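You operate a simulated robot arm through the tools that you are given. There is no shell and no other tool.

You run a simulated robot arm. Do the job below in one go: nothing can be reset, and whatever is moved stays where it is left.

## Task
Clear the two bushes on the card for cables: draw their plugs into the blue tray.
Fine: slacken each screw before its plug is drawn; the third bush stays blanked.
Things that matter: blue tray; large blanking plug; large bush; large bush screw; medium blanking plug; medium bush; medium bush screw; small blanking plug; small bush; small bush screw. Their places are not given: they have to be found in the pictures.

It is judged by the outcome, as a careful person would: the job done as asked, and still so three seconds after it is handed in. It fails if anything else is knocked over, pushed out of place, dropped, spilled or broken.

## Robot
A 6-joint arm with a two-finger parallel gripper, fixed in place. Base frame: the origin is at the foot of the arm, x ahead of it, y to its left, z up. Units: mm, degrees, N and s.
With the tool pointing down near the work surface it reaches from about 360 to 820 mm from the base axis. Its first joint turns from -166.0 to 166.0 degrees. Payload 3.91 kg.
The TCP is the grasp point between the finger pads, 30 mm short of the fingertips. In the tool frame z runs along the fingers and y along their closing line. The gripper opens to 110 mm. The fingers are 20 mm wide and 10 mm thick; the gripper's body (48 by 112 mm) begins 55 mm behind the TCP.
Orientation is that of the tool frame in the base frame, as a unit quaternion [w, x, y, z]. With the fingers straight down and closing along the base's y, the tool's x points along the base's -x, its y along +y and its z along -z.

## Interface
- The arm moves only by the tool jog_arm. Its argument "increments" is a list of rows, each a list of 7 numbers: the shift along the tool's x, y, z in mm, then the turn, a rotation vector about the tool's x, y, z in degrees, then the gripper command, from -1 (shut) to 1 (fully open), values between in proportion. In form: [[tx, ty, tz, ax, ay, az, jaw], ...]. A call has 1 to 20 rows; each row shifts and turns the commanded pose from where the row before left it, along the tool's axes as they then stand. Rows are played at 5 a second. More than 50 mm and 8.6 degrees between two rows, or a gripper value outside its range, and nothing of the call is played. Where a pose cannot be reached the arm comes as near as it can. A force on the tool above 40 N (or 10 N above the force at the start of the call, whichever is more), or a blocked arm, ends the call early, and 0.2 s more pass. The fingers move at their own pace (about 45 mm/s each) and stop on an object; they squeeze with about 41 N. The grip force told is the motor's: it shows also when the fingers shut on nothing. Time passes only in rows, and 0.2 s behind the last, so rows that do not move let the fingers close. The reply holds the time, the measured pose of the TCP, the force on the tool along the base axes, the opening and the grip force, in the units named above and with some noise, with the torque about the TCP (base axes, N m) and any sound that the robot's microphone picked up.
- Cameras (640 x 400 px; columns grow to the right, rows downward): "scene" is fixed at [48.9, -495.1, 1600.6]; the picture's right is [0.71, -0.70, 0.00], its down [-0.38, -0.39, -0.84] and it looks along [0.59, 0.60, -0.54] (base axes); focal length 356 px, centre (320, 200). "wrist" rides on the gripper at [77, 7, -114] in the tool frame; the picture's right is [-0.09, 1.00, 0.00], its down [-0.80, -0.07, -0.59] and it looks along [-0.59, -0.05, 0.80] (tool axes); focal length 270 px, centre (320, 200).
- camera(camera): a new picture of that camera. No time passes.
- slide_trunk(by): slides the trunk up (or, below 0, down) by that many mm; the arm rides with it, the base frame stays. It gives what a move gives, with no picture.
- probe_pixels(camera, pixels): for up to 12 pixels [column, row] of the newest picture of that camera ("zoom" is the newest enlarged one), the place [x, y, z] in the base frame of the surface seen there, good to about 2 mm, but the place of the scene camera against the robot may be out by one fixed shift of up to 12 mm in any direction. No time passes.
- close_up(camera, box): a new picture of the part [left, top, right, bottom] of that camera's present view, enlarged. No time passes.
- finish_job(): hands the job in; it is judged then, once.

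Open the gripper and draw the arm clear of the work before you hand the job in, unless the task says otherwise.

The tools are called after "Call:" as a command line: name --pt "numbers of a row" for each row, then --argument value for the rest, lists and objects as JSON in quotes. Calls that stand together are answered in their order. jog_arm: Moves the arm, as the interface text tells. Its arguments: {"type":"object","properties":{"increments":{"type":"array"}},"required":["increments"]} The other tools are called the same way: slide_trunk (by) slides the trunk up or down; camera (camera) takes a picture; probe_pixels (camera, pixels) gives the place of the surface under pixels of a picture; close_up (camera, box) takes an enlarged picture of a part of a camera's view; finish_job () hands the job in.

At the start:

```text
time: 0.0
ee_pos: [498.9, 197.2, 1225.5]
tool_rot: [0.0, 0.001, 1.0, 0.0]
ft_force: [0.8, -0.5, -0.6]
torque: [-0.03, -0.01, -0.04]
grip_width: 109.6
grip_force: 0.0
trunk travel left (down, up): [-550.0, 60.0]
```

scene: 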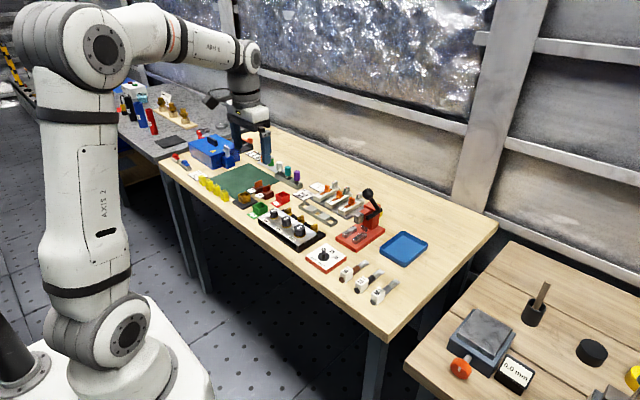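
wrist: 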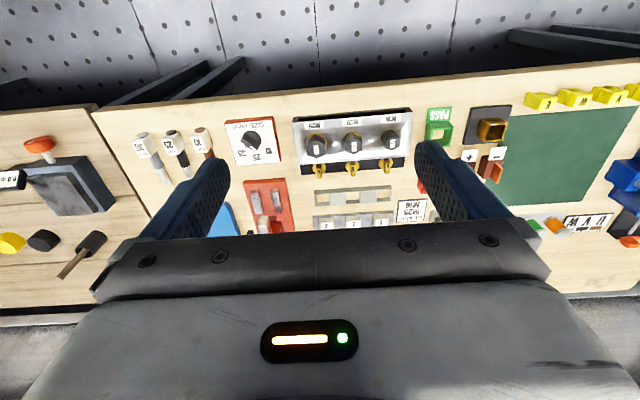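

The scene picture shows a black panel with three knobs around (290,228), a white card near (298,197) and the blue tray at (404,249). I take enlarged pictures of those regions.

Call:
close_up --camera "scene" --box '[240, 180, 440, 305]'

Call:
close_up --camera "wrist" --box '[220, 90, 460, 240]'

```text
3.20 times, centred on (340, 242) of scene
```

zoom: 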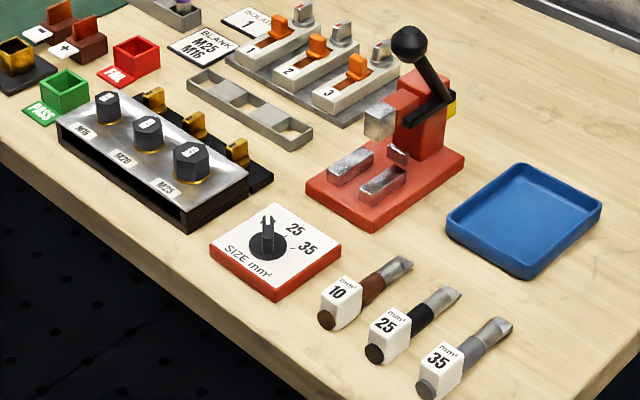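

```text
2.67 times, centred on (340, 165) of wrist
```

zoom: 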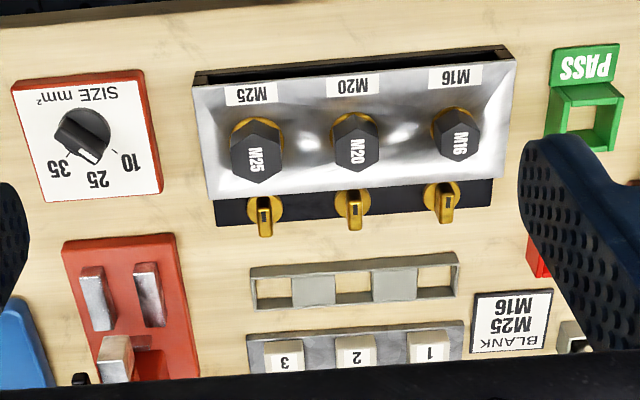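

The card near the zoom pixel (510,320) seems to read "BLANK M25 M16". I enlarge it and the bush panel to be sure.

Call:
close_up --camera "scene" --box '[280, 175, 340, 213]'

Call:
close_up --camera "wrist" --box '[380, 180, 440, 230]'

Call:
close_up --camera "scene" --box '[252, 200, 332, 250]'

Call:
close_up --camera "wrist" --box '[285, 95, 421, 180]'

```text
10.53 times, centred on (310, 194) of scene
```

zoom: 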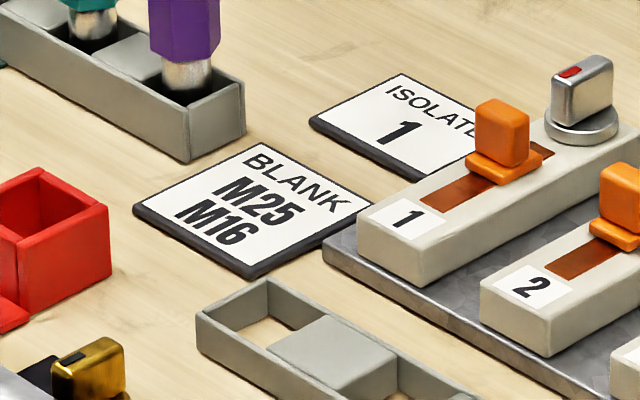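

```text
8.00 times, centred on (410, 205) of wrist
```

zoom: 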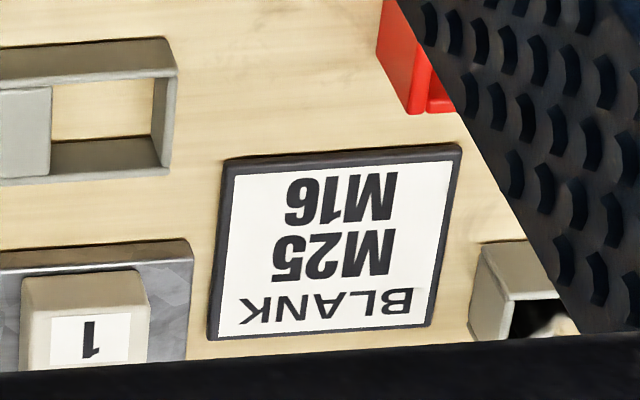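

```text
8.00 times, centred on (292, 225) of scene
```

zoom: 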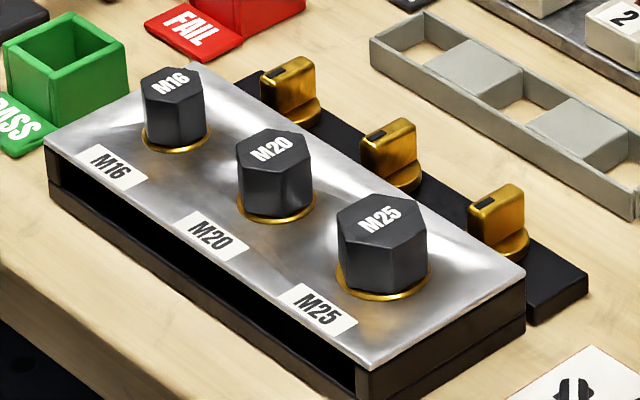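

```text
4.71 times, centred on (353, 138) of wrist
```

zoom: 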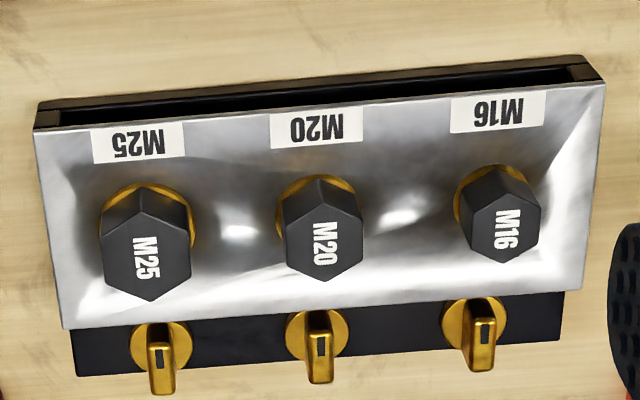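

The card names M25 and M16, so those two plugs come out and M20 stays. I probe the panel, plugs and screws in the newest enlarged wrist picture: plugs at (147,262), (323,250), (505,225), screws at (163,345), (318,335), (473,325).

Call:
probe_pixels --camera "zoom" --pixels '[[147, 245], [323, 235], [505, 215], [160, 340], [319, 322], [480, 312], [240, 280], [420, 260], [250, 350], [60, 310], [580, 270], [163, 375]]'

Call:
probe_pixels --camera "wrist" --pixels '[[225, 215], [350, 195], [410, 210], [250, 140], [265, 200], [440, 125], [285, 100], [410, 110]]'

Call:
probe_pixels --camera "scene" --pixels '[[404, 245], [404, 232], [381, 251], [428, 243], [405, 267], [300, 228], [286, 218], [274, 211], [313, 225], [300, 218], [288, 210], [370, 190]]'

```text
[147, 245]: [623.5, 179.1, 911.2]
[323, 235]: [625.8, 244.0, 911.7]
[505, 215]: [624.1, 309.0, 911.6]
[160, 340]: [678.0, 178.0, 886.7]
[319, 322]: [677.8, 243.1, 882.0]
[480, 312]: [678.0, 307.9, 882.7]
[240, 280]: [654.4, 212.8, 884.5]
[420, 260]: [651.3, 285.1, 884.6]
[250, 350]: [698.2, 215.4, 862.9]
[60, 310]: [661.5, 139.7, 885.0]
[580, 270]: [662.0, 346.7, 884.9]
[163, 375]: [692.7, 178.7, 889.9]
```

```text
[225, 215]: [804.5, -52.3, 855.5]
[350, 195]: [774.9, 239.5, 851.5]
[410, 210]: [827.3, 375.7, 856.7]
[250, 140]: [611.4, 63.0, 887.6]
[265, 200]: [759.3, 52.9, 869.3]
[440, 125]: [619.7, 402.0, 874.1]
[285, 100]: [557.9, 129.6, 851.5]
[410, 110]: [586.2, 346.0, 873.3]
```

```text
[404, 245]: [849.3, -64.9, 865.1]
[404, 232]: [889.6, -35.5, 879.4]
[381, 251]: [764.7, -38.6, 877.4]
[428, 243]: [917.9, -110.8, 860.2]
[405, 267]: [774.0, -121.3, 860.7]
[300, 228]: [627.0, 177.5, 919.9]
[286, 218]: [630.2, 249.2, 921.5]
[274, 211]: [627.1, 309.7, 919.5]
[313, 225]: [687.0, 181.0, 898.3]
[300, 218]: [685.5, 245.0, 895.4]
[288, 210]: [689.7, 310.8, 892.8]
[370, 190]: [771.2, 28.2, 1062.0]
```

The panel top is at z≈885, plug tops at z≈911 (x≈624; y≈179, 244, 309), screws at x≈683. I lower the arm towards the panel for a closer wrist view, gripper open.

Call:
jog_arm --pt "-9 9 35 0 0 0 1" --pt "-9 9 35 0 0 0 1" --pt "-9 9 35 0 0 0 1" --pt "-9 9 35 0 0 0 1" --pt "-9 9 35 0 0 0 1" --pt "-9 9 35 0 0 0 1" --pt "0 0 0 0 0 0 1"

Call:
camera --camera "wrist"

Call:
camera --camera "scene"

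```text
time: 1.6
ee_pos: [553.2, 250.6, 1017.3]
tool_rot: [0.0, -0.001, 1.0, 0.0]
ft_force: [-1.2, 0.1, -0.6]
torque: [-0.04, 0.03, 0.0]
grip_width: 110.1
grip_force: 0.1
trunk travel left (down, up): [-550.0, 60.0]
```

```text
taken
```

wrist: 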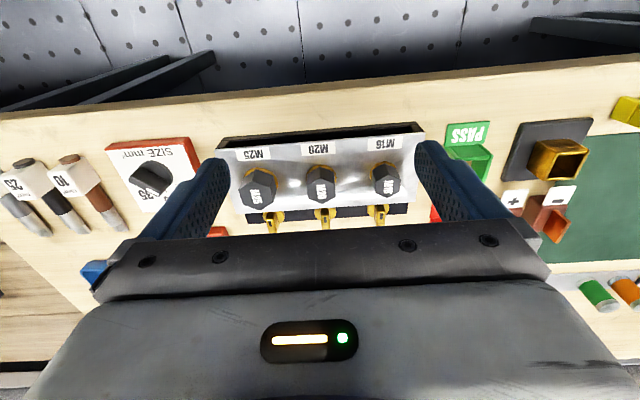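

```text
taken
```

scene: 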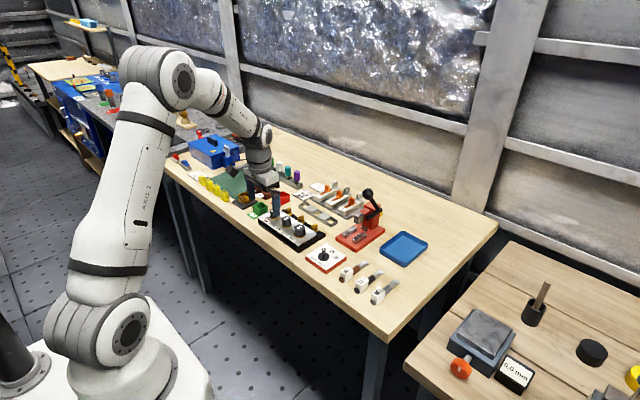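

The panel now fills columns 218–425, rows 120–235. I enlarge it for details of the screws.

Call:
close_up --camera "wrist" --box '[225, 145, 421, 240]'

```text
3.27 times, centred on (323, 192) of wrist
```

zoom: 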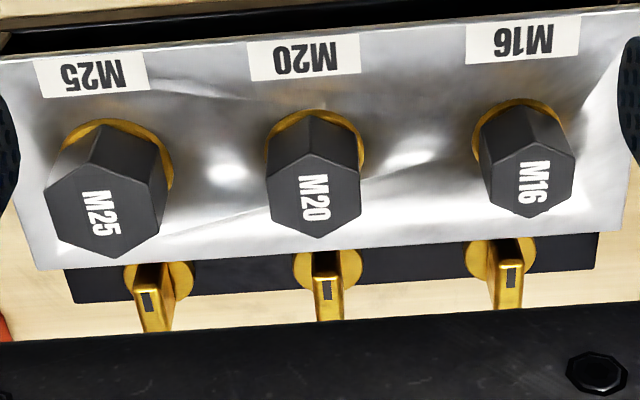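

I probe the top faces of the plugs, the screw handles and collars in this enlargement.

Call:
probe_pixels --camera "zoom" --pixels '[[106, 162], [116, 250], [55, 213], [158, 210], [495, 180], [566, 180], [530, 135], [532, 210], [105, 215], [530, 182], [314, 200], [270, 205]]'

Call:
probe_pixels --camera "zoom" --pixels '[[146, 285], [158, 325], [130, 278], [185, 275], [155, 267], [511, 265], [508, 300], [475, 262], [528, 250], [499, 243], [170, 310], [522, 290]]'

```text
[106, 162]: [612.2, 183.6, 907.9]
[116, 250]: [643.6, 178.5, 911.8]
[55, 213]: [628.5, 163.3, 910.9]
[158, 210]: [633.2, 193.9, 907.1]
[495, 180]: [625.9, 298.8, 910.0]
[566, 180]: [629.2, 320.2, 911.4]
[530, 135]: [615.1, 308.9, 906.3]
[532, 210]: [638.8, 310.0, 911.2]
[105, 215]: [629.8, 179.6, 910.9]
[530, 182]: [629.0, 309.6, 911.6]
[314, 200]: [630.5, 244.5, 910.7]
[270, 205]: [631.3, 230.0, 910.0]
```

```text
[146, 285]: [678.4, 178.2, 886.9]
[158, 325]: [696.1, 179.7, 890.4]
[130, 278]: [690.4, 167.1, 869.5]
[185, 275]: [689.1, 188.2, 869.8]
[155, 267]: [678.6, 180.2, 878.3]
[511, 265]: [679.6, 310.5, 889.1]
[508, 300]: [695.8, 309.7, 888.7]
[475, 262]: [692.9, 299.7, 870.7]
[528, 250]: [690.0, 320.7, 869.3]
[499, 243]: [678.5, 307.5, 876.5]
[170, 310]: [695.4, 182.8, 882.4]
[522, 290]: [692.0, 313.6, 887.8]
```

Handles: M25 at about (689,178.5), M16 at about (688,309.5), tops at z≈890, collars at z≈870, with the handles' long side along x. I move to hover over the M25 screw with the gripper at about 40 mm opening and look again.

Call:
jog_arm --pt "-27 -14.4 0 0 0 0 -0.27" --pt "-27 -14.4 0 0 0 0 -0.27" --pt "-27 -14.4 0 0 0 0 -0.27" --pt "-27 -14.4 0 0 0 0 -0.27" --pt "-27 -14.4 0 0 0 0 -0.27" --pt "0 0 24 0 0 0 -0.27" --pt "0 0 24 0 0 0 -0.27" --pt "0 0 24 0 0 0 -0.27" --pt "0 0 0 0 0 0 -0.27" --pt "0 0 0 0 0 0 -0.27"

Call:
camera --camera "wrist"

Call:
close_up --camera "wrist" --box '[240, 130, 400, 230]'

```text
time: 3.8
ee_pos: [687.2, 179.5, 944.0]
tool_rot: [0.0, 0.0, 1.0, 0.0]
ft_force: [0.4, 1.0, 0.4]
torque: [-0.04, -0.01, 0.03]
grip_width: 40.2
grip_force: 0.1
trunk travel left (down, up): [-550.0, 60.0]
```

```text
taken
```

wrist: 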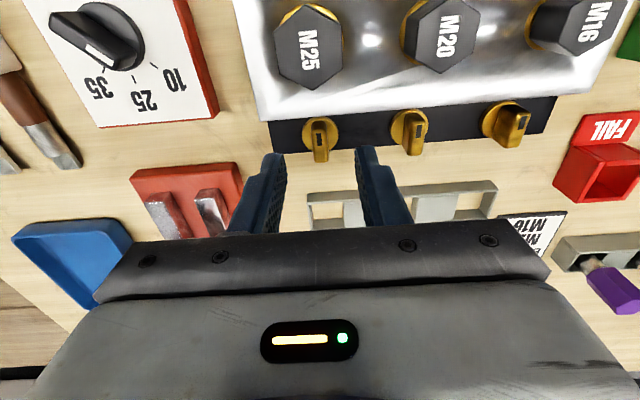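

```text
4.00 times, centred on (320, 180) of wrist
```

zoom: 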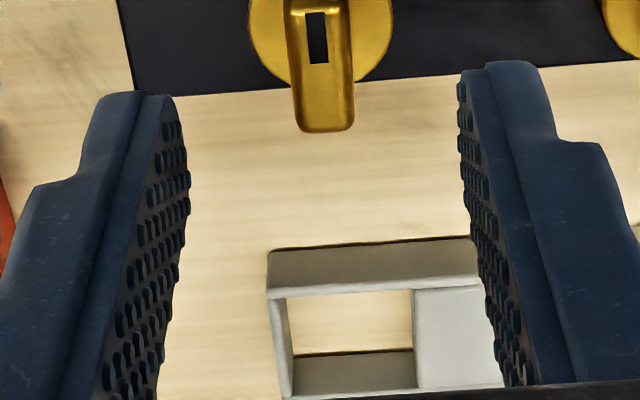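

The M25 handle is at (318,138), below the open fingers. I enlarge the screws and probe the handle's edges.

Call:
close_up --camera "wrist" --box '[280, 100, 376, 160]'

Call:
probe_pixels --camera "wrist" --pixels '[[313, 134], [327, 134], [320, 123], [321, 160], [303, 140], [338, 138], [319, 140], [320, 150], [320, 155], [413, 130], [517, 115], [295, 105]]'

```text
6.67 times, centred on (328, 130) of wrist
```

zoom: 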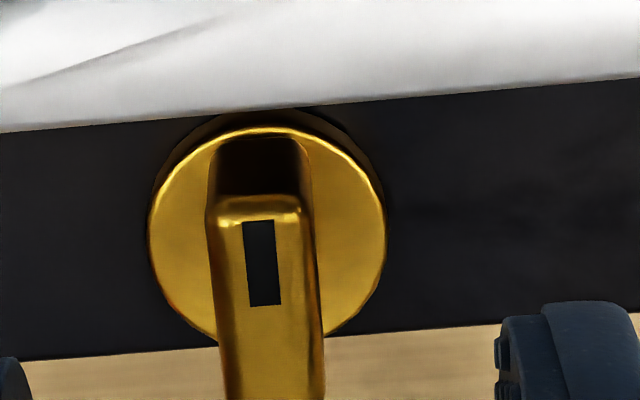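

```text
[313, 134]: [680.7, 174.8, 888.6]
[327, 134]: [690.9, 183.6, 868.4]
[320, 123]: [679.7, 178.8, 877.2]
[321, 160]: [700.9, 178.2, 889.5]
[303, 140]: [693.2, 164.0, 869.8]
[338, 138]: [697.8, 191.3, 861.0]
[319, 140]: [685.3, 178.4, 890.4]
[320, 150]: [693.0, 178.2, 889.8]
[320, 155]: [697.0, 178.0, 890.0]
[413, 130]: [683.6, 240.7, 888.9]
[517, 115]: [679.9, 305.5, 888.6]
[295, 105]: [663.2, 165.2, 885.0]
```

The M25 handle spans x 680–702, y≈175–182, top z≈890. I go down to TCP z≈903 centred on (690,178.3), tips just above the collar, and close on the handle.

Call:
jog_arm --pt "-3 -1.2 10 0 0 0 -0.27" --pt "0 0 11 0 0 0 -0.27" --pt "0 0 10 0 0 0 -0.27" --pt "0 0 10 0 0 0 -0.27" --pt "0 0 0 0 0 0 -0.27"

Call:
close_up --camera "wrist" --box '[240, 110, 400, 210]'

```text
time: 5.0
ee_pos: [690.1, 179.0, 903.0]
tool_rot: [-0.001, 0.001, 1.0, 0.0]
ft_force: [0.7, 0.1, -0.5]
torque: [-0.01, -0.04, -0.01]
grip_width: 40.3
grip_force: 0.0
trunk travel left (down, up): [-550.0, 60.0]
```

```text
4.00 times, centred on (320, 160) of wrist
```

zoom: 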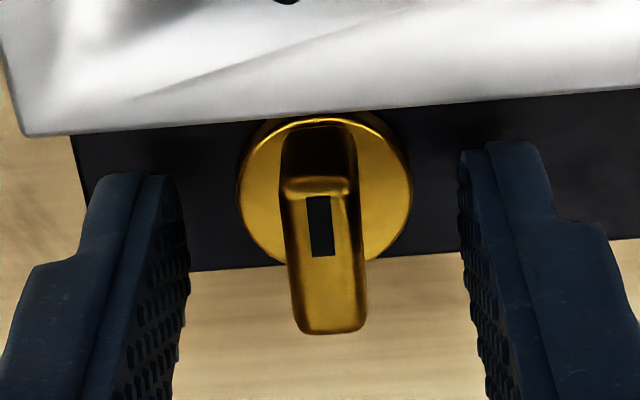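

The fingers straddle the handle centrally (handle at zoom column 325, fingers at 185 and 462). I close on it.

Call:
jog_arm --pt "0 0 0 0 0 0 -0.6" --pt "0 0 0 0 0 0 -0.9" --pt "0 0 0 0 0 0 -1" --pt "0 0 0 0 0 0 -1" --pt "0 0 0 0 0 0 -1"

Call:
close_up --camera "wrist" --box '[240, 110, 400, 210]'

```text
time: 6.2
ee_pos: [690.5, 179.6, 902.7]
tool_rot: [0.0, 0.0, 1.0, 0.0]
ft_force: [0.0, 5.0, 0.7]
torque: [0.12, 0.08, 0.02]
grip_width: 10.9
grip_force: 45.2
trunk travel left (down, up): [-550.0, 60.0]
```

```text
4.00 times, centred on (320, 160) of wrist
```

zoom: 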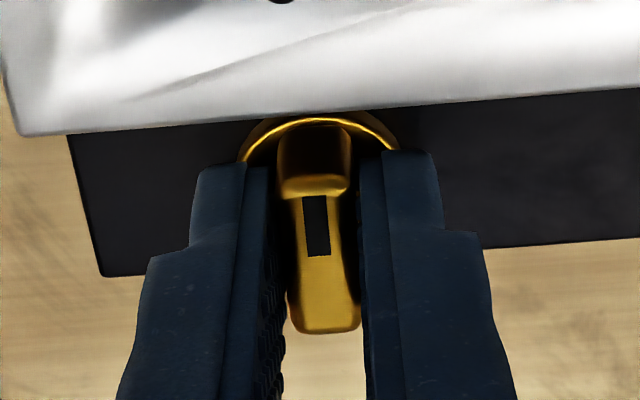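

The fingers grip the handle at 10.9 mm. I start turning anticlockwise seen from above (tool z negative) and watch the torque.

Call:
jog_arm --pt "0 0.3 0 0 0 -4 -1" --pt "0 0 0 0 0 -5 -1" --pt "0 0 0 0 0 -5 -1" --pt "0 0 0 0 0 -6 -1"

Call:
close_up --camera "wrist" --box '[240, 110, 400, 210]'

```text
time: 7.2
ee_pos: [690.3, 178.5, 902.2]
tool_rot: [0.0, -0.175, 0.985, 0.0]
ft_force: [-3.3, 2.3, -8.1]
torque: [0.49, -1.23, -0.01]
grip_width: 10.8
grip_force: 45.7
trunk travel left (down, up): [-550.0, 60.0]
```

```text
4.00 times, centred on (320, 160) of wrist
```

zoom: 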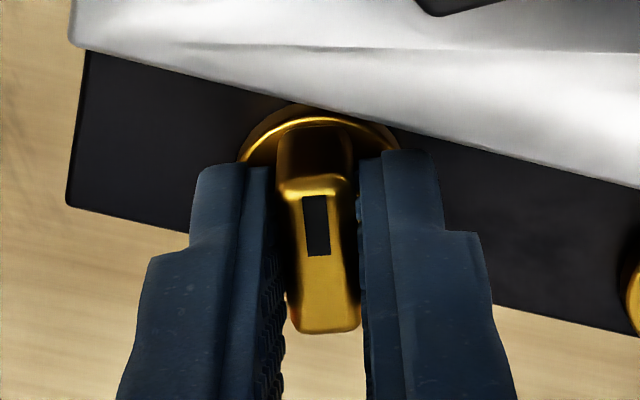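

The handle has turned 20° with the gripper; the force reads −8 N in z. I hold still to read the steady force before continuing.

Call:
jog_arm --pt "0 0 0 0 0 0 -1" --pt "0 0 0 0 0 0 -1"

```text
time: 7.8
ee_pos: [690.3, 177.8, 903.2]
tool_rot: [-0.001, -0.174, 0.985, 0.0]
ft_force: [-4.7, 2.4, -10.6]
torque: [0.48, -1.06, 0.03]
grip_width: 10.7
grip_force: 45.7
trunk travel left (down, up): [-550.0, 60.0]
```

The steady reading is −10.6 N in z with a small moment, likely a slight height mismatch in the grip. I ease the tool down 0.7 mm and check the force and the scene.

Call:
jog_arm --pt "0 0 0.7 0 0 0 -1" --pt "0 0 0 0 0 0 -1"

Call:
close_up --camera "scene" --box '[230, 120, 400, 260]'

```text
time: 8.4
ee_pos: [690.7, 178.3, 903.3]
tool_rot: [-0.001, -0.174, 0.985, 0.0]
ft_force: [-5.0, -0.5, -5.5]
torque: [-0.24, 0.64, -0.04]
grip_width: 10.9
grip_force: 45.5
trunk travel left (down, up): [-550.0, 60.0]
```

```text
2.86 times, centred on (315, 190) of scene
```

zoom: 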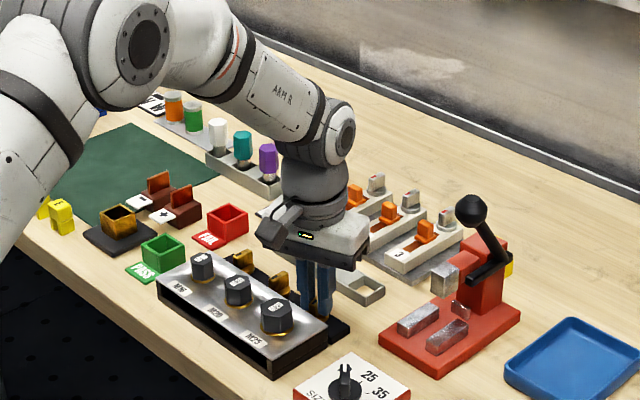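

The force halved with that small shift, so it is just stiff contact. I continue the anticlockwise turn.

Call:
jog_arm --pt "-0.3 0 0.2 0 0 -6 -1" --pt "0 0 0 0 0 -6 -1" --pt "0 0 0 0 0 -6 -1" --pt "0 0 0 0 0 -6 -1" --pt "0 0 0 0 0 0 -1"

Call:
close_up --camera "wrist" --box '[240, 110, 400, 210]'

```text
time: 9.6
ee_pos: [690.6, 177.6, 902.6]
tool_rot: [-0.001, -0.376, 0.926, -0.001]
ft_force: [-4.6, -9.6, -4.5]
torque: [-1.17, 0.94, -0.03]
grip_width: 11.1
grip_force: 45.2
trunk travel left (down, up): [-550.0, 60.0]
```

```text
4.00 times, centred on (320, 160) of wrist
```

zoom: 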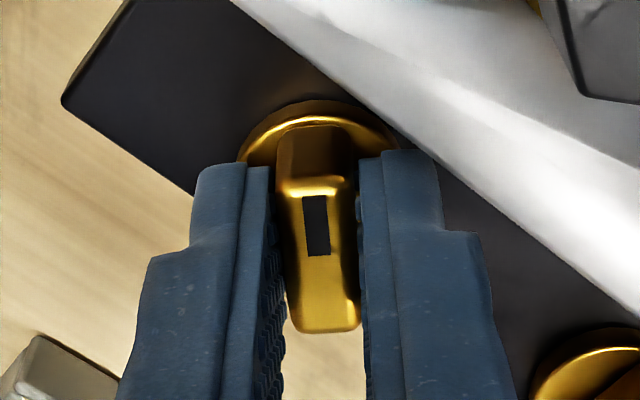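

The handle is at 44° and follows the fingers. I relieve the side force slightly and go on turning.

Call:
jog_arm --pt "0.6 -0.2 0.2 0 0 -6 -1" --pt "0 0 0 0 0 -6 -1" --pt "0 0 0 0 0 -6 -1" --pt "0 0 0 0 0 -6 -1" --pt "0 0 0 0 0 0 -1"

Call:
close_up --camera "wrist" --box '[240, 110, 400, 210]'

```text
time: 10.8
ee_pos: [690.8, 178.5, 903.0]
tool_rot: [0.001, -0.56, 0.828, 0.0]
ft_force: [4.8, -6.8, 0.8]
torque: [-1.2, 0.4, 0.01]
grip_width: 10.9
grip_force: 45.3
trunk travel left (down, up): [-550.0, 60.0]
```

```text
4.00 times, centred on (320, 160) of wrist
```

zoom: 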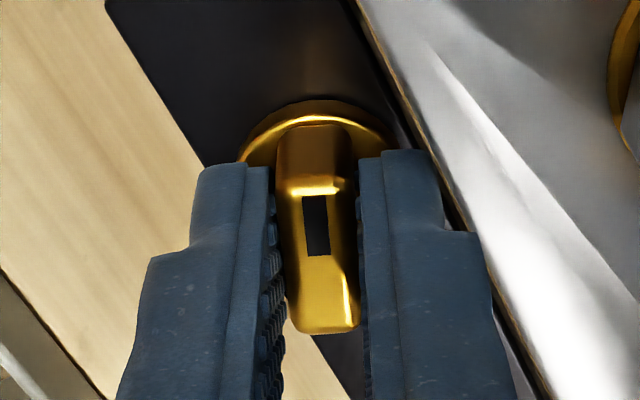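

At 68° with no torque about z yet. I turn on to about 92°.

Call:
jog_arm --pt "0.2 -0.2 0 0 0 -6 -1" --pt "0 0 0 0 0 -6 -1" --pt "0 0 0 0 0 -6 -1" --pt "0 0 0 0 0 -6 -1" --pt "0 0 0 0 0 0 -1"

Call:
close_up --camera "wrist" --box '[240, 110, 400, 210]'

```text
time: 12.0
ee_pos: [691.2, 176.9, 902.8]
tool_rot: [-0.001, 0.719, -0.695, 0.0]
ft_force: [5.5, -3.4, 2.0]
torque: [0.66, -0.1, -1.0]
grip_width: 11.1
grip_force: 45.6
trunk travel left (down, up): [-550.0, 60.0]
```

```text
4.00 times, centred on (320, 160) of wrist
```

zoom: 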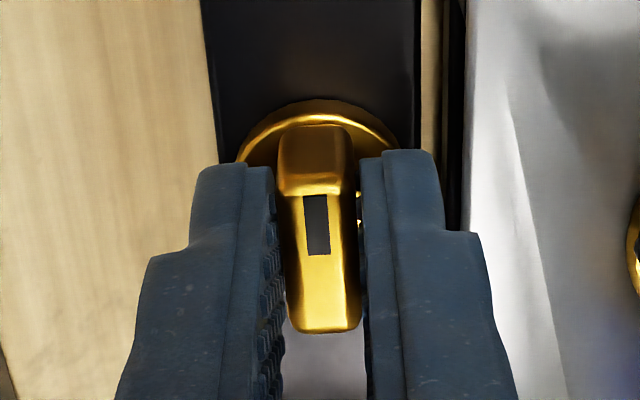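

Torque about z now reads −1.0 N·m at about 92°: the screw has reached its stop, a quarter turn. I open the fingers a little (about 22 mm) and lift straight up, then look.

Call:
jog_arm --pt "0 0 0 0 0 2 -0.9" --pt "0 0 0 0 0 0 -0.6" --pt "0 0 0 0 0 0 -0.6" --pt "0 0 -15 0 0 0 -0.6" --pt "0 0 -20 0 0 0 -0.6" --pt "0 0 -25 0 0 0 -0.6" --pt "0 0 0 0 0 0 -0.6"

Call:
camera --camera "wrist"

Call:
close_up --camera "scene" --box '[252, 190, 342, 250]'

```text
time: 13.6
ee_pos: [691.3, 178.2, 961.4]
tool_rot: [0.0, -0.707, 0.707, 0.0]
ft_force: [0.3, 0.7, 0.0]
torque: [-0.02, 0.0, 0.01]
grip_width: 21.9
grip_force: 0.1
trunk travel left (down, up): [-550.0, 60.0]
```

```text
taken
```

wrist: 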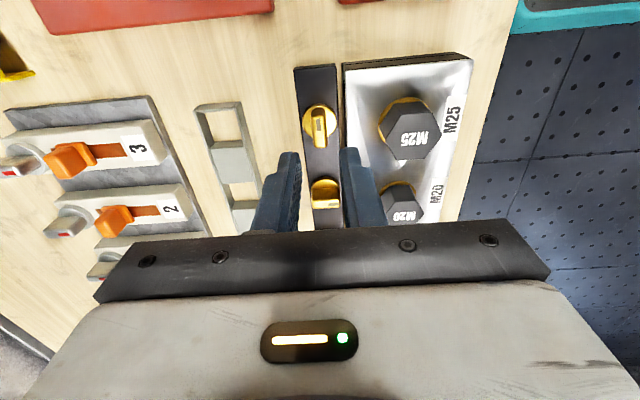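

```text
6.67 times, centred on (297, 220) of scene
```

zoom: 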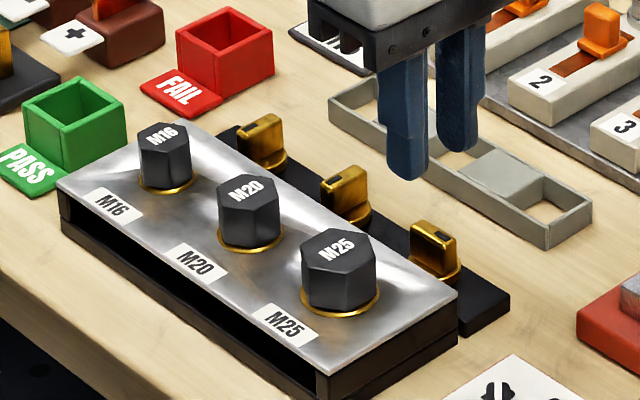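

The M25 screw's handle now lies along y (a quarter turn from before). I turn the gripper back 90° and shift to above the M16 screw at about (690,309).

Call:
jog_arm --pt "0 0 0 0 0 8.2 -0.6" --pt "0 0 0 0 0 8.2 -0.6" --pt "0 0 0 0 0 8.2 -0.6" --pt "0 0 0 0 0 8.2 -0.6" --pt "0 0 0 0 0 8.2 -0.6" --pt "0 0 0 0 0 8.2 -0.6" --pt "0 0 0 0 0 8.2 -0.6" --pt "0 0 0 0 0 8.2 -0.6" --pt "0 0 0 0 0 8.2 -0.6" --pt "0 0 0 0 0 8.2 -0.6" --pt "0 0 0 0 0 8 -0.4" --pt "0 30 0 0 0 0 -0.27" --pt "0 35 0 0 0 0 -0.27" --pt "0 35 0 0 0 0 -0.27" --pt "0 31 0 0 0 0 -0.27" --pt "0 0 15 0 0 0 -0.27" --pt "0 0 0 0 0 0 -0.27"

Call:
camera --camera "wrist"

Call:
close_up --camera "wrist" --box '[240, 110, 400, 210]'

```text
time: 17.2
ee_pos: [691.2, 310.1, 947.5]
tool_rot: [0.0, -0.001, 1.0, 0.0]
ft_force: [0.2, 0.7, -0.6]
torque: [0.0, -0.03, -0.01]
grip_width: 40.2
grip_force: 0.0
trunk travel left (down, up): [-550.0, 60.0]
```

```text
taken
```

wrist: 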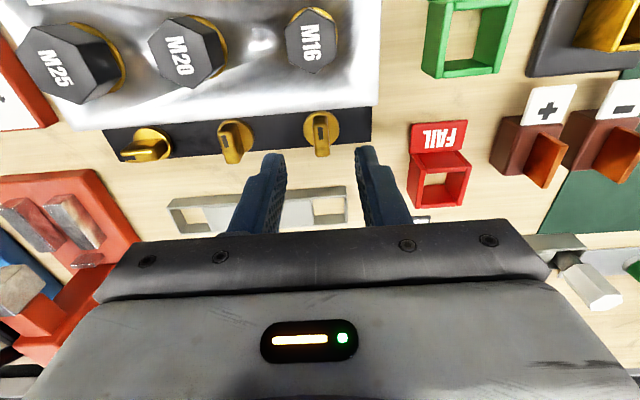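

```text
4.00 times, centred on (320, 160) of wrist
```

zoom: 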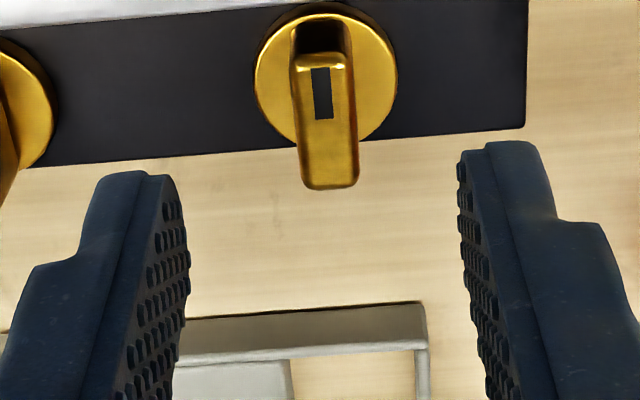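

The M16 handle is at (321,130), nearly centred between the fingers. I probe its edges.

Call:
probe_pixels --camera "wrist" --pixels '[[321, 130], [322, 140], [322, 150], [322, 155], [307, 130], [336, 128], [316, 140], [328, 140], [320, 120], [145, 148], [235, 145], [310, 40]]'

```text
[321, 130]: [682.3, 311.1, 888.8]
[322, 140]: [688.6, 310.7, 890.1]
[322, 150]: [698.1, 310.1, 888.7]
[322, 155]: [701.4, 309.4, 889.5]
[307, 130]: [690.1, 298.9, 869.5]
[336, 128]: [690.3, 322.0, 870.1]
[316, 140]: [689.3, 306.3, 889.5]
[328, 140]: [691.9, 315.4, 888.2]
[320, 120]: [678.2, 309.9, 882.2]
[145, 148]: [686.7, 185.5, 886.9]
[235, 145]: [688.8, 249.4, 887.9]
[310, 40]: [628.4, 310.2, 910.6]
```

The M16 handle centre is about (690.5,310.4), matching the TCP. I descend 44.5 mm and close on it.

Call:
jog_arm --pt "0.4 0.2 12 0 0 0 -0.27" --pt "0 0 12 0 0 0 -0.27" --pt "0 0 10.5 0 0 0 -0.27" --pt "0 0 10 0 0 0 -0.27" --pt "0 0 0 0 0 0 -0.4" --pt "0 0 0 0 0 0 -0.7" --pt "0 0 0 0 0 0 -1" --pt "0 0 0 0 0 0 -1" --pt "0 0 0 0 0 0 -1" --pt "0 0 0 0 0 0 -1"

Call:
close_up --camera "wrist" --box '[240, 110, 400, 210]'

```text
time: 19.4
ee_pos: [689.9, 311.2, 902.7]
tool_rot: [0.0, 0.001, 1.0, 0.0]
ft_force: [0.8, 12.1, 0.4]
torque: [0.31, -0.1, 0.02]
grip_width: 11.0
grip_force: 45.0
trunk travel left (down, up): [-550.0, 60.0]
```

```text
4.00 times, centred on (320, 160) of wrist
```

zoom: 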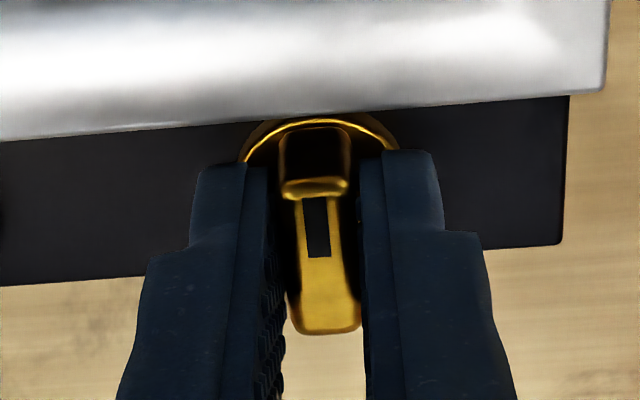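

Closed at 11.0 mm with 12 N sideways (+y). I shift +0.7 mm in y to relieve it, then turn anticlockwise.

Call:
jog_arm --pt "0 0.7 0 0 0 0 -1" --pt "0 0 0 0 0 -6 -1" --pt "0 0 0 0 0 -6 -1" --pt "0 0 0 0 0 -6 -1" --pt "0 0 0 0 0 -6 -1" --pt "0 0 0 0 0 0 -1"

```text
time: 20.8
ee_pos: [690.6, 309.7, 902.1]
tool_rot: [0.0, -0.209, 0.978, 0.0]
ft_force: [1.0, 2.9, 3.0]
torque: [0.57, -1.18, -0.03]
grip_width: 10.8
grip_force: 45.0
trunk travel left (down, up): [-550.0, 60.0]
```

Forces are small at 24°. I continue turning to 68°.

Call:
jog_arm --pt "0 0 0 0 0 -6 -1" --pt "0 0 0 0 0 -6 -1" --pt "0 0 0 0 0 -5 -1" --pt "0 0 0 0 0 -5 -1" --pt "0 0 0 0 0 0 -1"

Call:
close_up --camera "wrist" --box '[240, 110, 400, 210]'

```text
time: 22.0
ee_pos: [690.6, 309.6, 903.9]
tool_rot: [0.0, -0.392, 0.92, 0.0]
ft_force: [7.0, 1.5, 8.7]
torque: [-0.48, 0.35, 0.01]
grip_width: 11.0
grip_force: 45.1
trunk travel left (down, up): [-550.0, 60.0]
```

```text
4.00 times, centred on (320, 160) of wrist
```

zoom: 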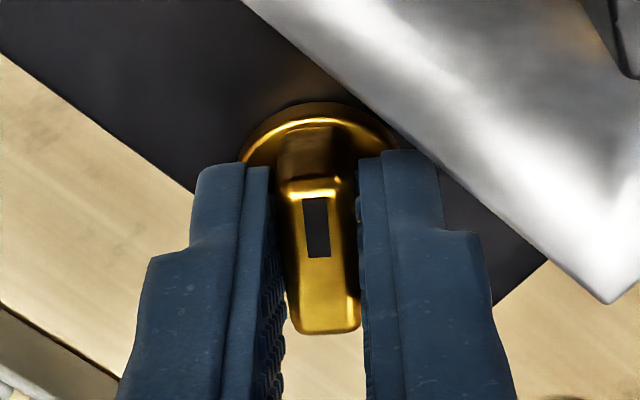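

At 46° the handle follows. I relieve the small x/z force and go on.

Call:
jog_arm --pt "-0.3 -0.3 -0.3 0 0 -6 -1" --pt "0 0 0 0 0 -6 -1" --pt "0 0 0 0 0 -6 -1" --pt "0 0 0 0 0 -6 -1" --pt "0 0 0 0 0 0 -1"

```text
time: 23.2
ee_pos: [690.9, 309.6, 902.5]
tool_rot: [0.0, -0.575, 0.818, 0.0]
ft_force: [5.7, -4.9, 1.5]
torque: [1.16, -0.7, -0.01]
grip_width: 11.0
grip_force: 45.0
trunk travel left (down, up): [-550.0, 60.0]
```

At 70° with low forces. I finish the quarter turn to 92° and check for the stop.

Call:
jog_arm --pt "0.2 -0.2 0 0 0 -6 -1" --pt "0 0 0 0 0 -6 -1" --pt "0 0 0 0 0 -5 -1" --pt "0 0 0 0 0 -5 -1" --pt "0 0 0 0 0 0 -1"

Call:
close_up --camera "wrist" --box '[240, 110, 400, 210]'

```text
time: 24.4
ee_pos: [692.0, 309.0, 902.7]
tool_rot: [-0.001, 0.719, -0.695, 0.0]
ft_force: [11.5, -2.1, 1.4]
torque: [-0.32, -0.25, -1.03]
grip_width: 11.1
grip_force: 44.3
trunk travel left (down, up): [-550.0, 60.0]
```

```text
4.00 times, centred on (320, 160) of wrist
```

zoom: 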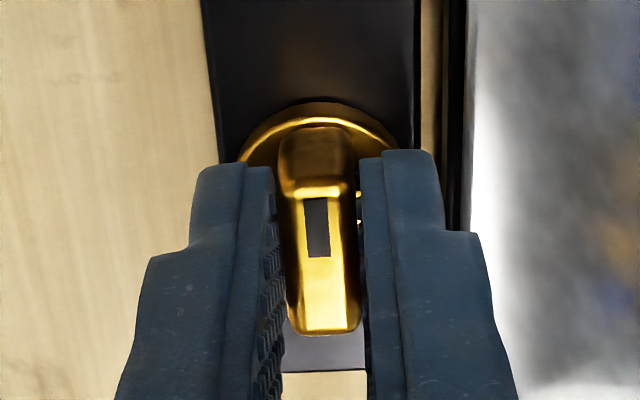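

The stop is felt again (−1.03 N·m), so the M16 screw is slack too. I open a little, lift straight up, and turn the gripper back.

Call:
jog_arm --pt "0 0 0 0 0 2 -0.9" --pt "0 0 0 0 0 0 -0.6" --pt "0 0 0 0 0 0 -0.6" --pt "0 0 -15 0 0 0 -0.6" --pt "0 0 -20 0 0 0 -0.6" --pt "0 0 -25 0 0 0 -0.6" --pt "0 0 -20 0 0 0 -0.6" --pt "0 0 0 0 0 8.2 -0.6" --pt "0 0 0 0 0 8.2 -0.6" --pt "0 0 0 0 0 8.2 -0.6" --pt "0 0 0 0 0 8.2 -0.6" --pt "0 0 0 0 0 8.2 -0.6" --pt "0 0 0 0 0 8.2 -0.6" --pt "0 0 0 0 0 8.2 -0.6" --pt "0 0 0 0 0 8.2 -0.6" --pt "0 0 0 0 0 8.2 -0.6" --pt "0 0 0 0 0 8.2 -0.6" --pt "0 0 0 0 0 8 -0.4" --pt "0 0 0 0 0 0 -0.1"

Call:
close_up --camera "scene" --box '[252, 190, 342, 250]'

```text
time: 28.4
ee_pos: [690.1, 311.0, 983.1]
tool_rot: [0.0, 0.001, 1.0, 0.0]
ft_force: [0.2, 0.0, 0.0]
torque: [0.0, 0.03, 0.0]
grip_width: 49.5
grip_force: 0.1
trunk travel left (down, up): [-550.0, 60.0]
```

```text
6.67 times, centred on (297, 220) of scene
```

zoom: 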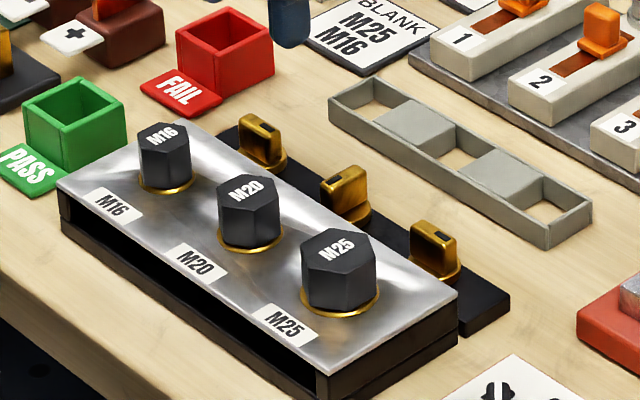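

Both the M25 and M16 handles now lie along y and the M20 handle is untouched. I move to hover over the M16 plug at about (627,310) and look.

Call:
jog_arm --pt "21 0 0 0 0 0 -0.1" --pt "21 0 0 0 0 0 -0.1" --pt "21 0 0 0 0 0 -0.1" --pt "0 0 25 0 0 0 -0.1" --pt "0 0 0 0 0 0 -0.1"

Call:
camera --camera "wrist"

Call:
close_up --camera "wrist" --box '[240, 100, 400, 200]'

```text
time: 29.6
ee_pos: [627.2, 308.5, 957.0]
tool_rot: [-0.001, 0.0, 1.0, 0.0]
ft_force: [0.9, 0.3, 0.0]
torque: [0.01, -0.05, -0.02]
grip_width: 49.6
grip_force: 0.1
trunk travel left (down, up): [-550.0, 60.0]
```

```text
taken
```

wrist: 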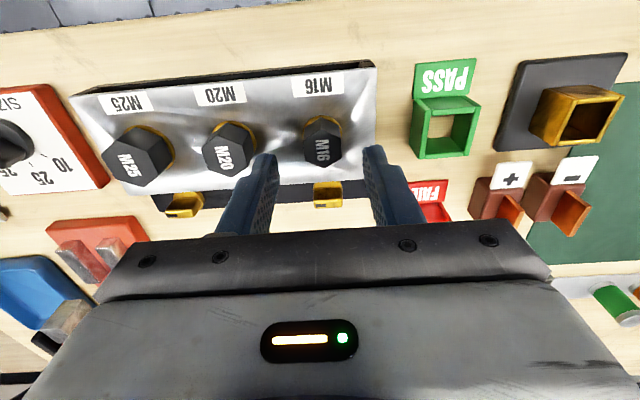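

```text
4.00 times, centred on (320, 150) of wrist
```

zoom: 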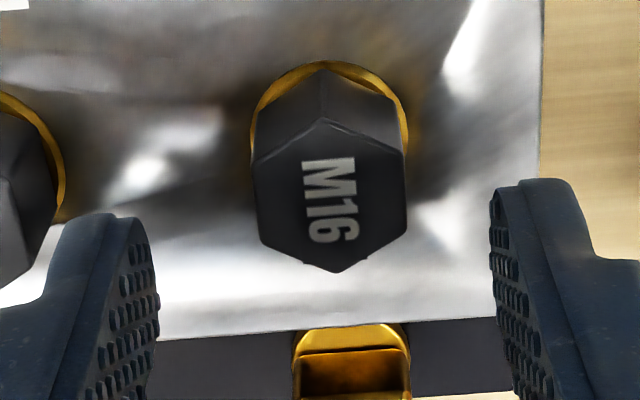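

I probe the M16 plug's hex top (zoom vertices (322,120), (337,272), flats at (255,205), (405,190)) to centre on it.

Call:
probe_pixels --camera "zoom" --pixels '[[323, 127], [336, 265], [262, 205], [400, 195], [330, 195], [328, 70], [405, 125], [253, 145], [322, 85], [80, 100], [470, 120], [355, 345]]'

Call:
probe_pixels --camera "wrist" --pixels '[[140, 160], [110, 160], [170, 155], [138, 136], [143, 182], [228, 150], [320, 85], [125, 100]]'

```text
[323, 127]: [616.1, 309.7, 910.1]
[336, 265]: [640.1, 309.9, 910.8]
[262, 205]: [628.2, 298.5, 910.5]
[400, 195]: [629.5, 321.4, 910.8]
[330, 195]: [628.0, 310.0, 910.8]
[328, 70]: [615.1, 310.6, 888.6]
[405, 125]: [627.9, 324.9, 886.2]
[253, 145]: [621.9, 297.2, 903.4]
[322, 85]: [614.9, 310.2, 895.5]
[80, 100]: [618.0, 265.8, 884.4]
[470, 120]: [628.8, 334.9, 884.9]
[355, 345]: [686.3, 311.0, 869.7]
```

```text
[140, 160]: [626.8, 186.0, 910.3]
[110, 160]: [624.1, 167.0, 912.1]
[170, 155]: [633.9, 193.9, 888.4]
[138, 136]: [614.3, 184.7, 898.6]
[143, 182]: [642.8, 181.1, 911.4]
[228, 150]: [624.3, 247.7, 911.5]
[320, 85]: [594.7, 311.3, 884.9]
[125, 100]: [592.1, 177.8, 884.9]
```

M16 plug: centre (628,310), about 24 mm across flats facing ±y, collar top z≈888. I descend to TCP z≈921 (tips at 891) and close.

Call:
jog_arm --pt "-0.5 0.5 12 0 0 0 -0.1" --pt "0 0 12 0 0 0 -0.1" --pt "0 0 12 0 0 0 -0.1" --pt "0 0 0 0 0 0 -0.3" --pt "0 0 0 0 0 0 -0.6" --pt "0 0 0 0 0 0 -1" --pt "0 0 0 0 0 0 -1" --pt "0 0 0 0 0 0 -1"

Call:
close_up --camera "wrist" --box '[240, 100, 400, 200]'

```text
time: 31.4
ee_pos: [629.0, 310.6, 921.1]
tool_rot: [0.0, 0.0, 1.0, 0.0]
ft_force: [-0.3, -0.5, -0.3]
torque: [-0.01, -0.01, 0.01]
grip_width: 23.5
grip_force: 40.8
trunk travel left (down, up): [-550.0, 60.0]
```

```text
4.00 times, centred on (320, 150) of wrist
```

zoom: 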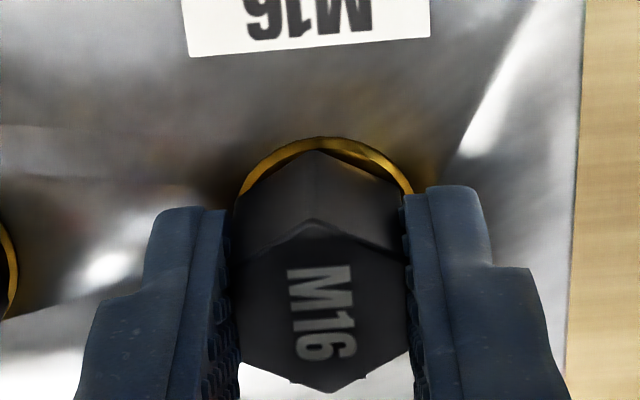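

The plug is gripped on its flats at 23.5 mm with no side force. I draw it up slowly.

Call:
jog_arm --pt "0 0 -2 0 0 0 -1" --pt "0 0 -3 0 0 0 -1" --pt "0 0 -4 0 0 0 -1" --pt "0 0 -5 0 0 0 -1" --pt "0 0 0 0 0 0 -1"

Call:
close_up --camera "wrist" --box '[240, 100, 400, 200]'

```text
time: 32.6
ee_pos: [627.5, 309.9, 936.0]
tool_rot: [0.0, 0.0, 1.0, 0.0]
ft_force: [-0.9, -0.6, 1.3]
torque: [0.02, 0.03, 0.02]
grip_width: 23.6
grip_force: 41.0
trunk travel left (down, up): [-550.0, 60.0]
```

```text
4.00 times, centred on (320, 150) of wrist
```

zoom: 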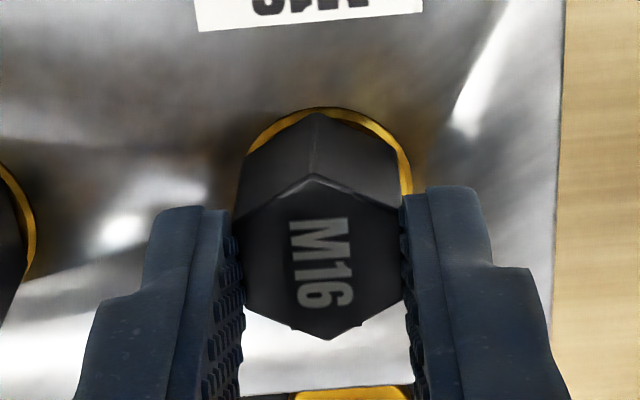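

The plug's top moved relative to the fingers (front vertex from zoom row 220 to 175), so it may have slipped. I probe its height.

Call:
probe_pixels --camera "zoom" --pixels '[[320, 250], [315, 185], [325, 325], [315, 120], [480, 180], [340, 270]]'

Call:
close_up --camera "scene" --box '[252, 185, 332, 235]'

```text
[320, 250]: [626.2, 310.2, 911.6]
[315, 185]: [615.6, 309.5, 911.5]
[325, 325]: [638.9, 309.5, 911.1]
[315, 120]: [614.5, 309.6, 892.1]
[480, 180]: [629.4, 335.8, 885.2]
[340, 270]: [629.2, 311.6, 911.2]
```

```text
8.00 times, centred on (292, 210) of scene
```

zoom: 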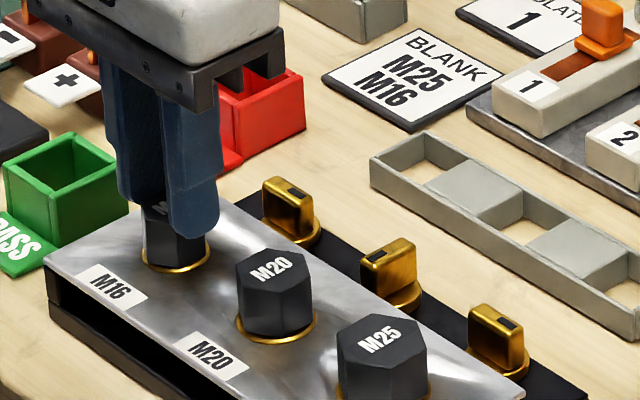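

The plug's top is still at z≈911.5, so it stayed put and the fingers slid up its flats. I open, go back down a little deeper (tips just above the collar), and regrip to pull in small steps while reading the force.

Call:
jog_arm --pt "0 0 0 0 0 0 -0.3" --pt "0 0 0 0 0 0 -0.3" --pt "0 0 8 0 0 0 -0.3" --pt "0 0 7 0 0 0 -0.3" --pt "0 0 0 0 0 0 -0.3"

Call:
close_up --camera "wrist" --box '[240, 100, 400, 200]'

```text
time: 33.8
ee_pos: [627.7, 309.8, 919.5]
tool_rot: [0.0, -0.001, 1.0, 0.0]
ft_force: [0.0, 0.1, -0.3]
torque: [0.01, -0.01, -0.03]
grip_width: 38.6
grip_force: 0.1
trunk travel left (down, up): [-550.0, 60.0]
```

```text
4.00 times, centred on (320, 150) of wrist
```

zoom: 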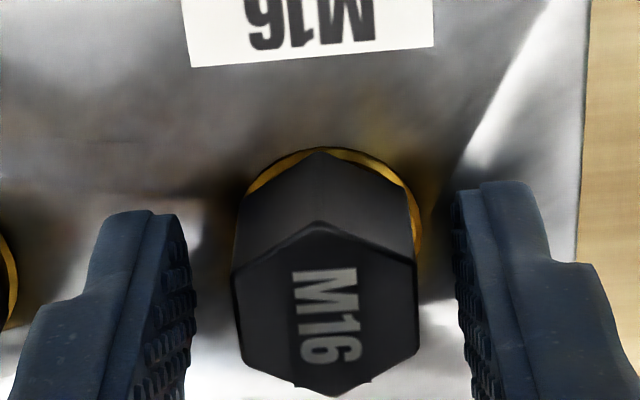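

Fingers are at both flats with tips near the collar. I close and pull just 1.5 mm to read the force.

Call:
jog_arm --pt "0 0 0 0 0 0 -0.7" --pt "0 0 0 0 0 0 -1" --pt "0 0 0 0 0 0 -1" --pt "0 0 0 0 0 0 -1" --pt "0 0 -0.7 0 0 0 -1" --pt "0 0 -0.8 0 0 0 -1"

```text
time: 35.2
ee_pos: [627.6, 309.8, 921.6]
tool_rot: [0.0, -0.001, 1.0, 0.0]
ft_force: [-0.2, 0.4, -0.3]
torque: [0.02, 0.01, 0.02]
grip_width: 23.7
grip_force: 41.7
trunk travel left (down, up): [-550.0, 60.0]
```

The force is nearly zero after 1.5 mm. I check whether the plug has risen.

Call:
close_up --camera "wrist" --box '[240, 100, 400, 200]'

Call:
probe_pixels --camera "zoom" --pixels '[[320, 280], [325, 320], [320, 300], [318, 240], [350, 350], [300, 330]]'

```text
4.00 times, centred on (320, 150) of wrist
```

zoom: 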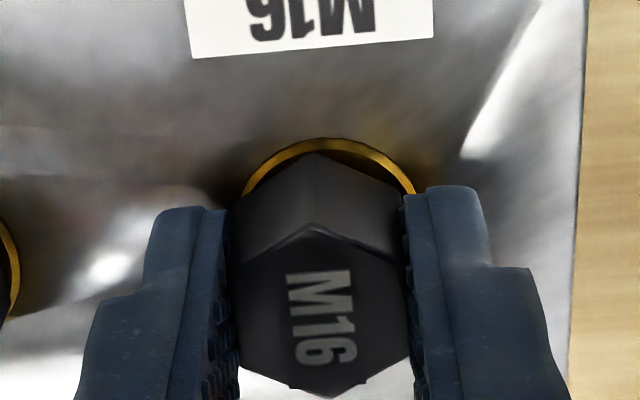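

```text
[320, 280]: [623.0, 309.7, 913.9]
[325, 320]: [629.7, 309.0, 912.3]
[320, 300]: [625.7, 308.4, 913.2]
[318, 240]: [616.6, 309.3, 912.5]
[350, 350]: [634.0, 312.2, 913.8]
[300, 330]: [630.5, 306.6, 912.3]
```

The plug top reads about 913, so it followed this time. I pull a further 2 mm slowly and check again.

Call:
jog_arm --pt "0 0 -0.7 0 0 0 -1" --pt "0 0 -0.7 0 0 0 -1" --pt "0 0 -0.7 0 0 0 -1" --pt "0 0 0 0 0 0 -1"

Call:
close_up --camera "wrist" --box '[240, 100, 400, 200]'

Call:
probe_pixels --camera "zoom" --pixels '[[320, 280], [325, 320], [320, 300], [318, 240], [350, 350], [300, 330]]'

```text
time: 36.2
ee_pos: [628.2, 309.3, 923.7]
tool_rot: [0.0, 0.0, 1.0, 0.0]
ft_force: [-0.9, -0.6, 0.1]
torque: [-0.02, 0.0, 0.01]
grip_width: 23.4
grip_force: 40.9
trunk travel left (down, up): [-550.0, 60.0]
```

```text
4.00 times, centred on (320, 150) of wrist
```

zoom: 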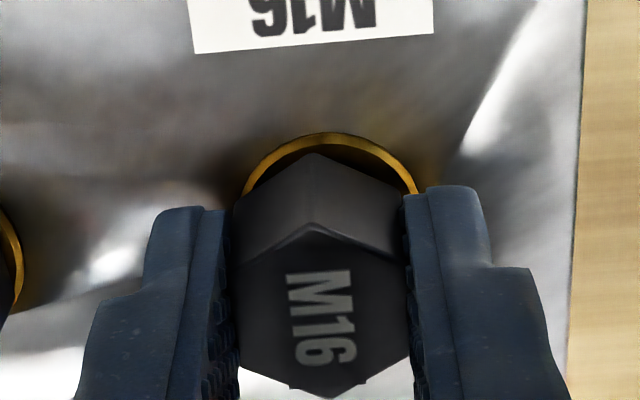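

```text
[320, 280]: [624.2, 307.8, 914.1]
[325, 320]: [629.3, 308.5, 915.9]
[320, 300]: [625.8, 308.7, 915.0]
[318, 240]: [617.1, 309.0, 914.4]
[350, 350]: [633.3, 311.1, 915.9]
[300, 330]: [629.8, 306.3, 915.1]
```

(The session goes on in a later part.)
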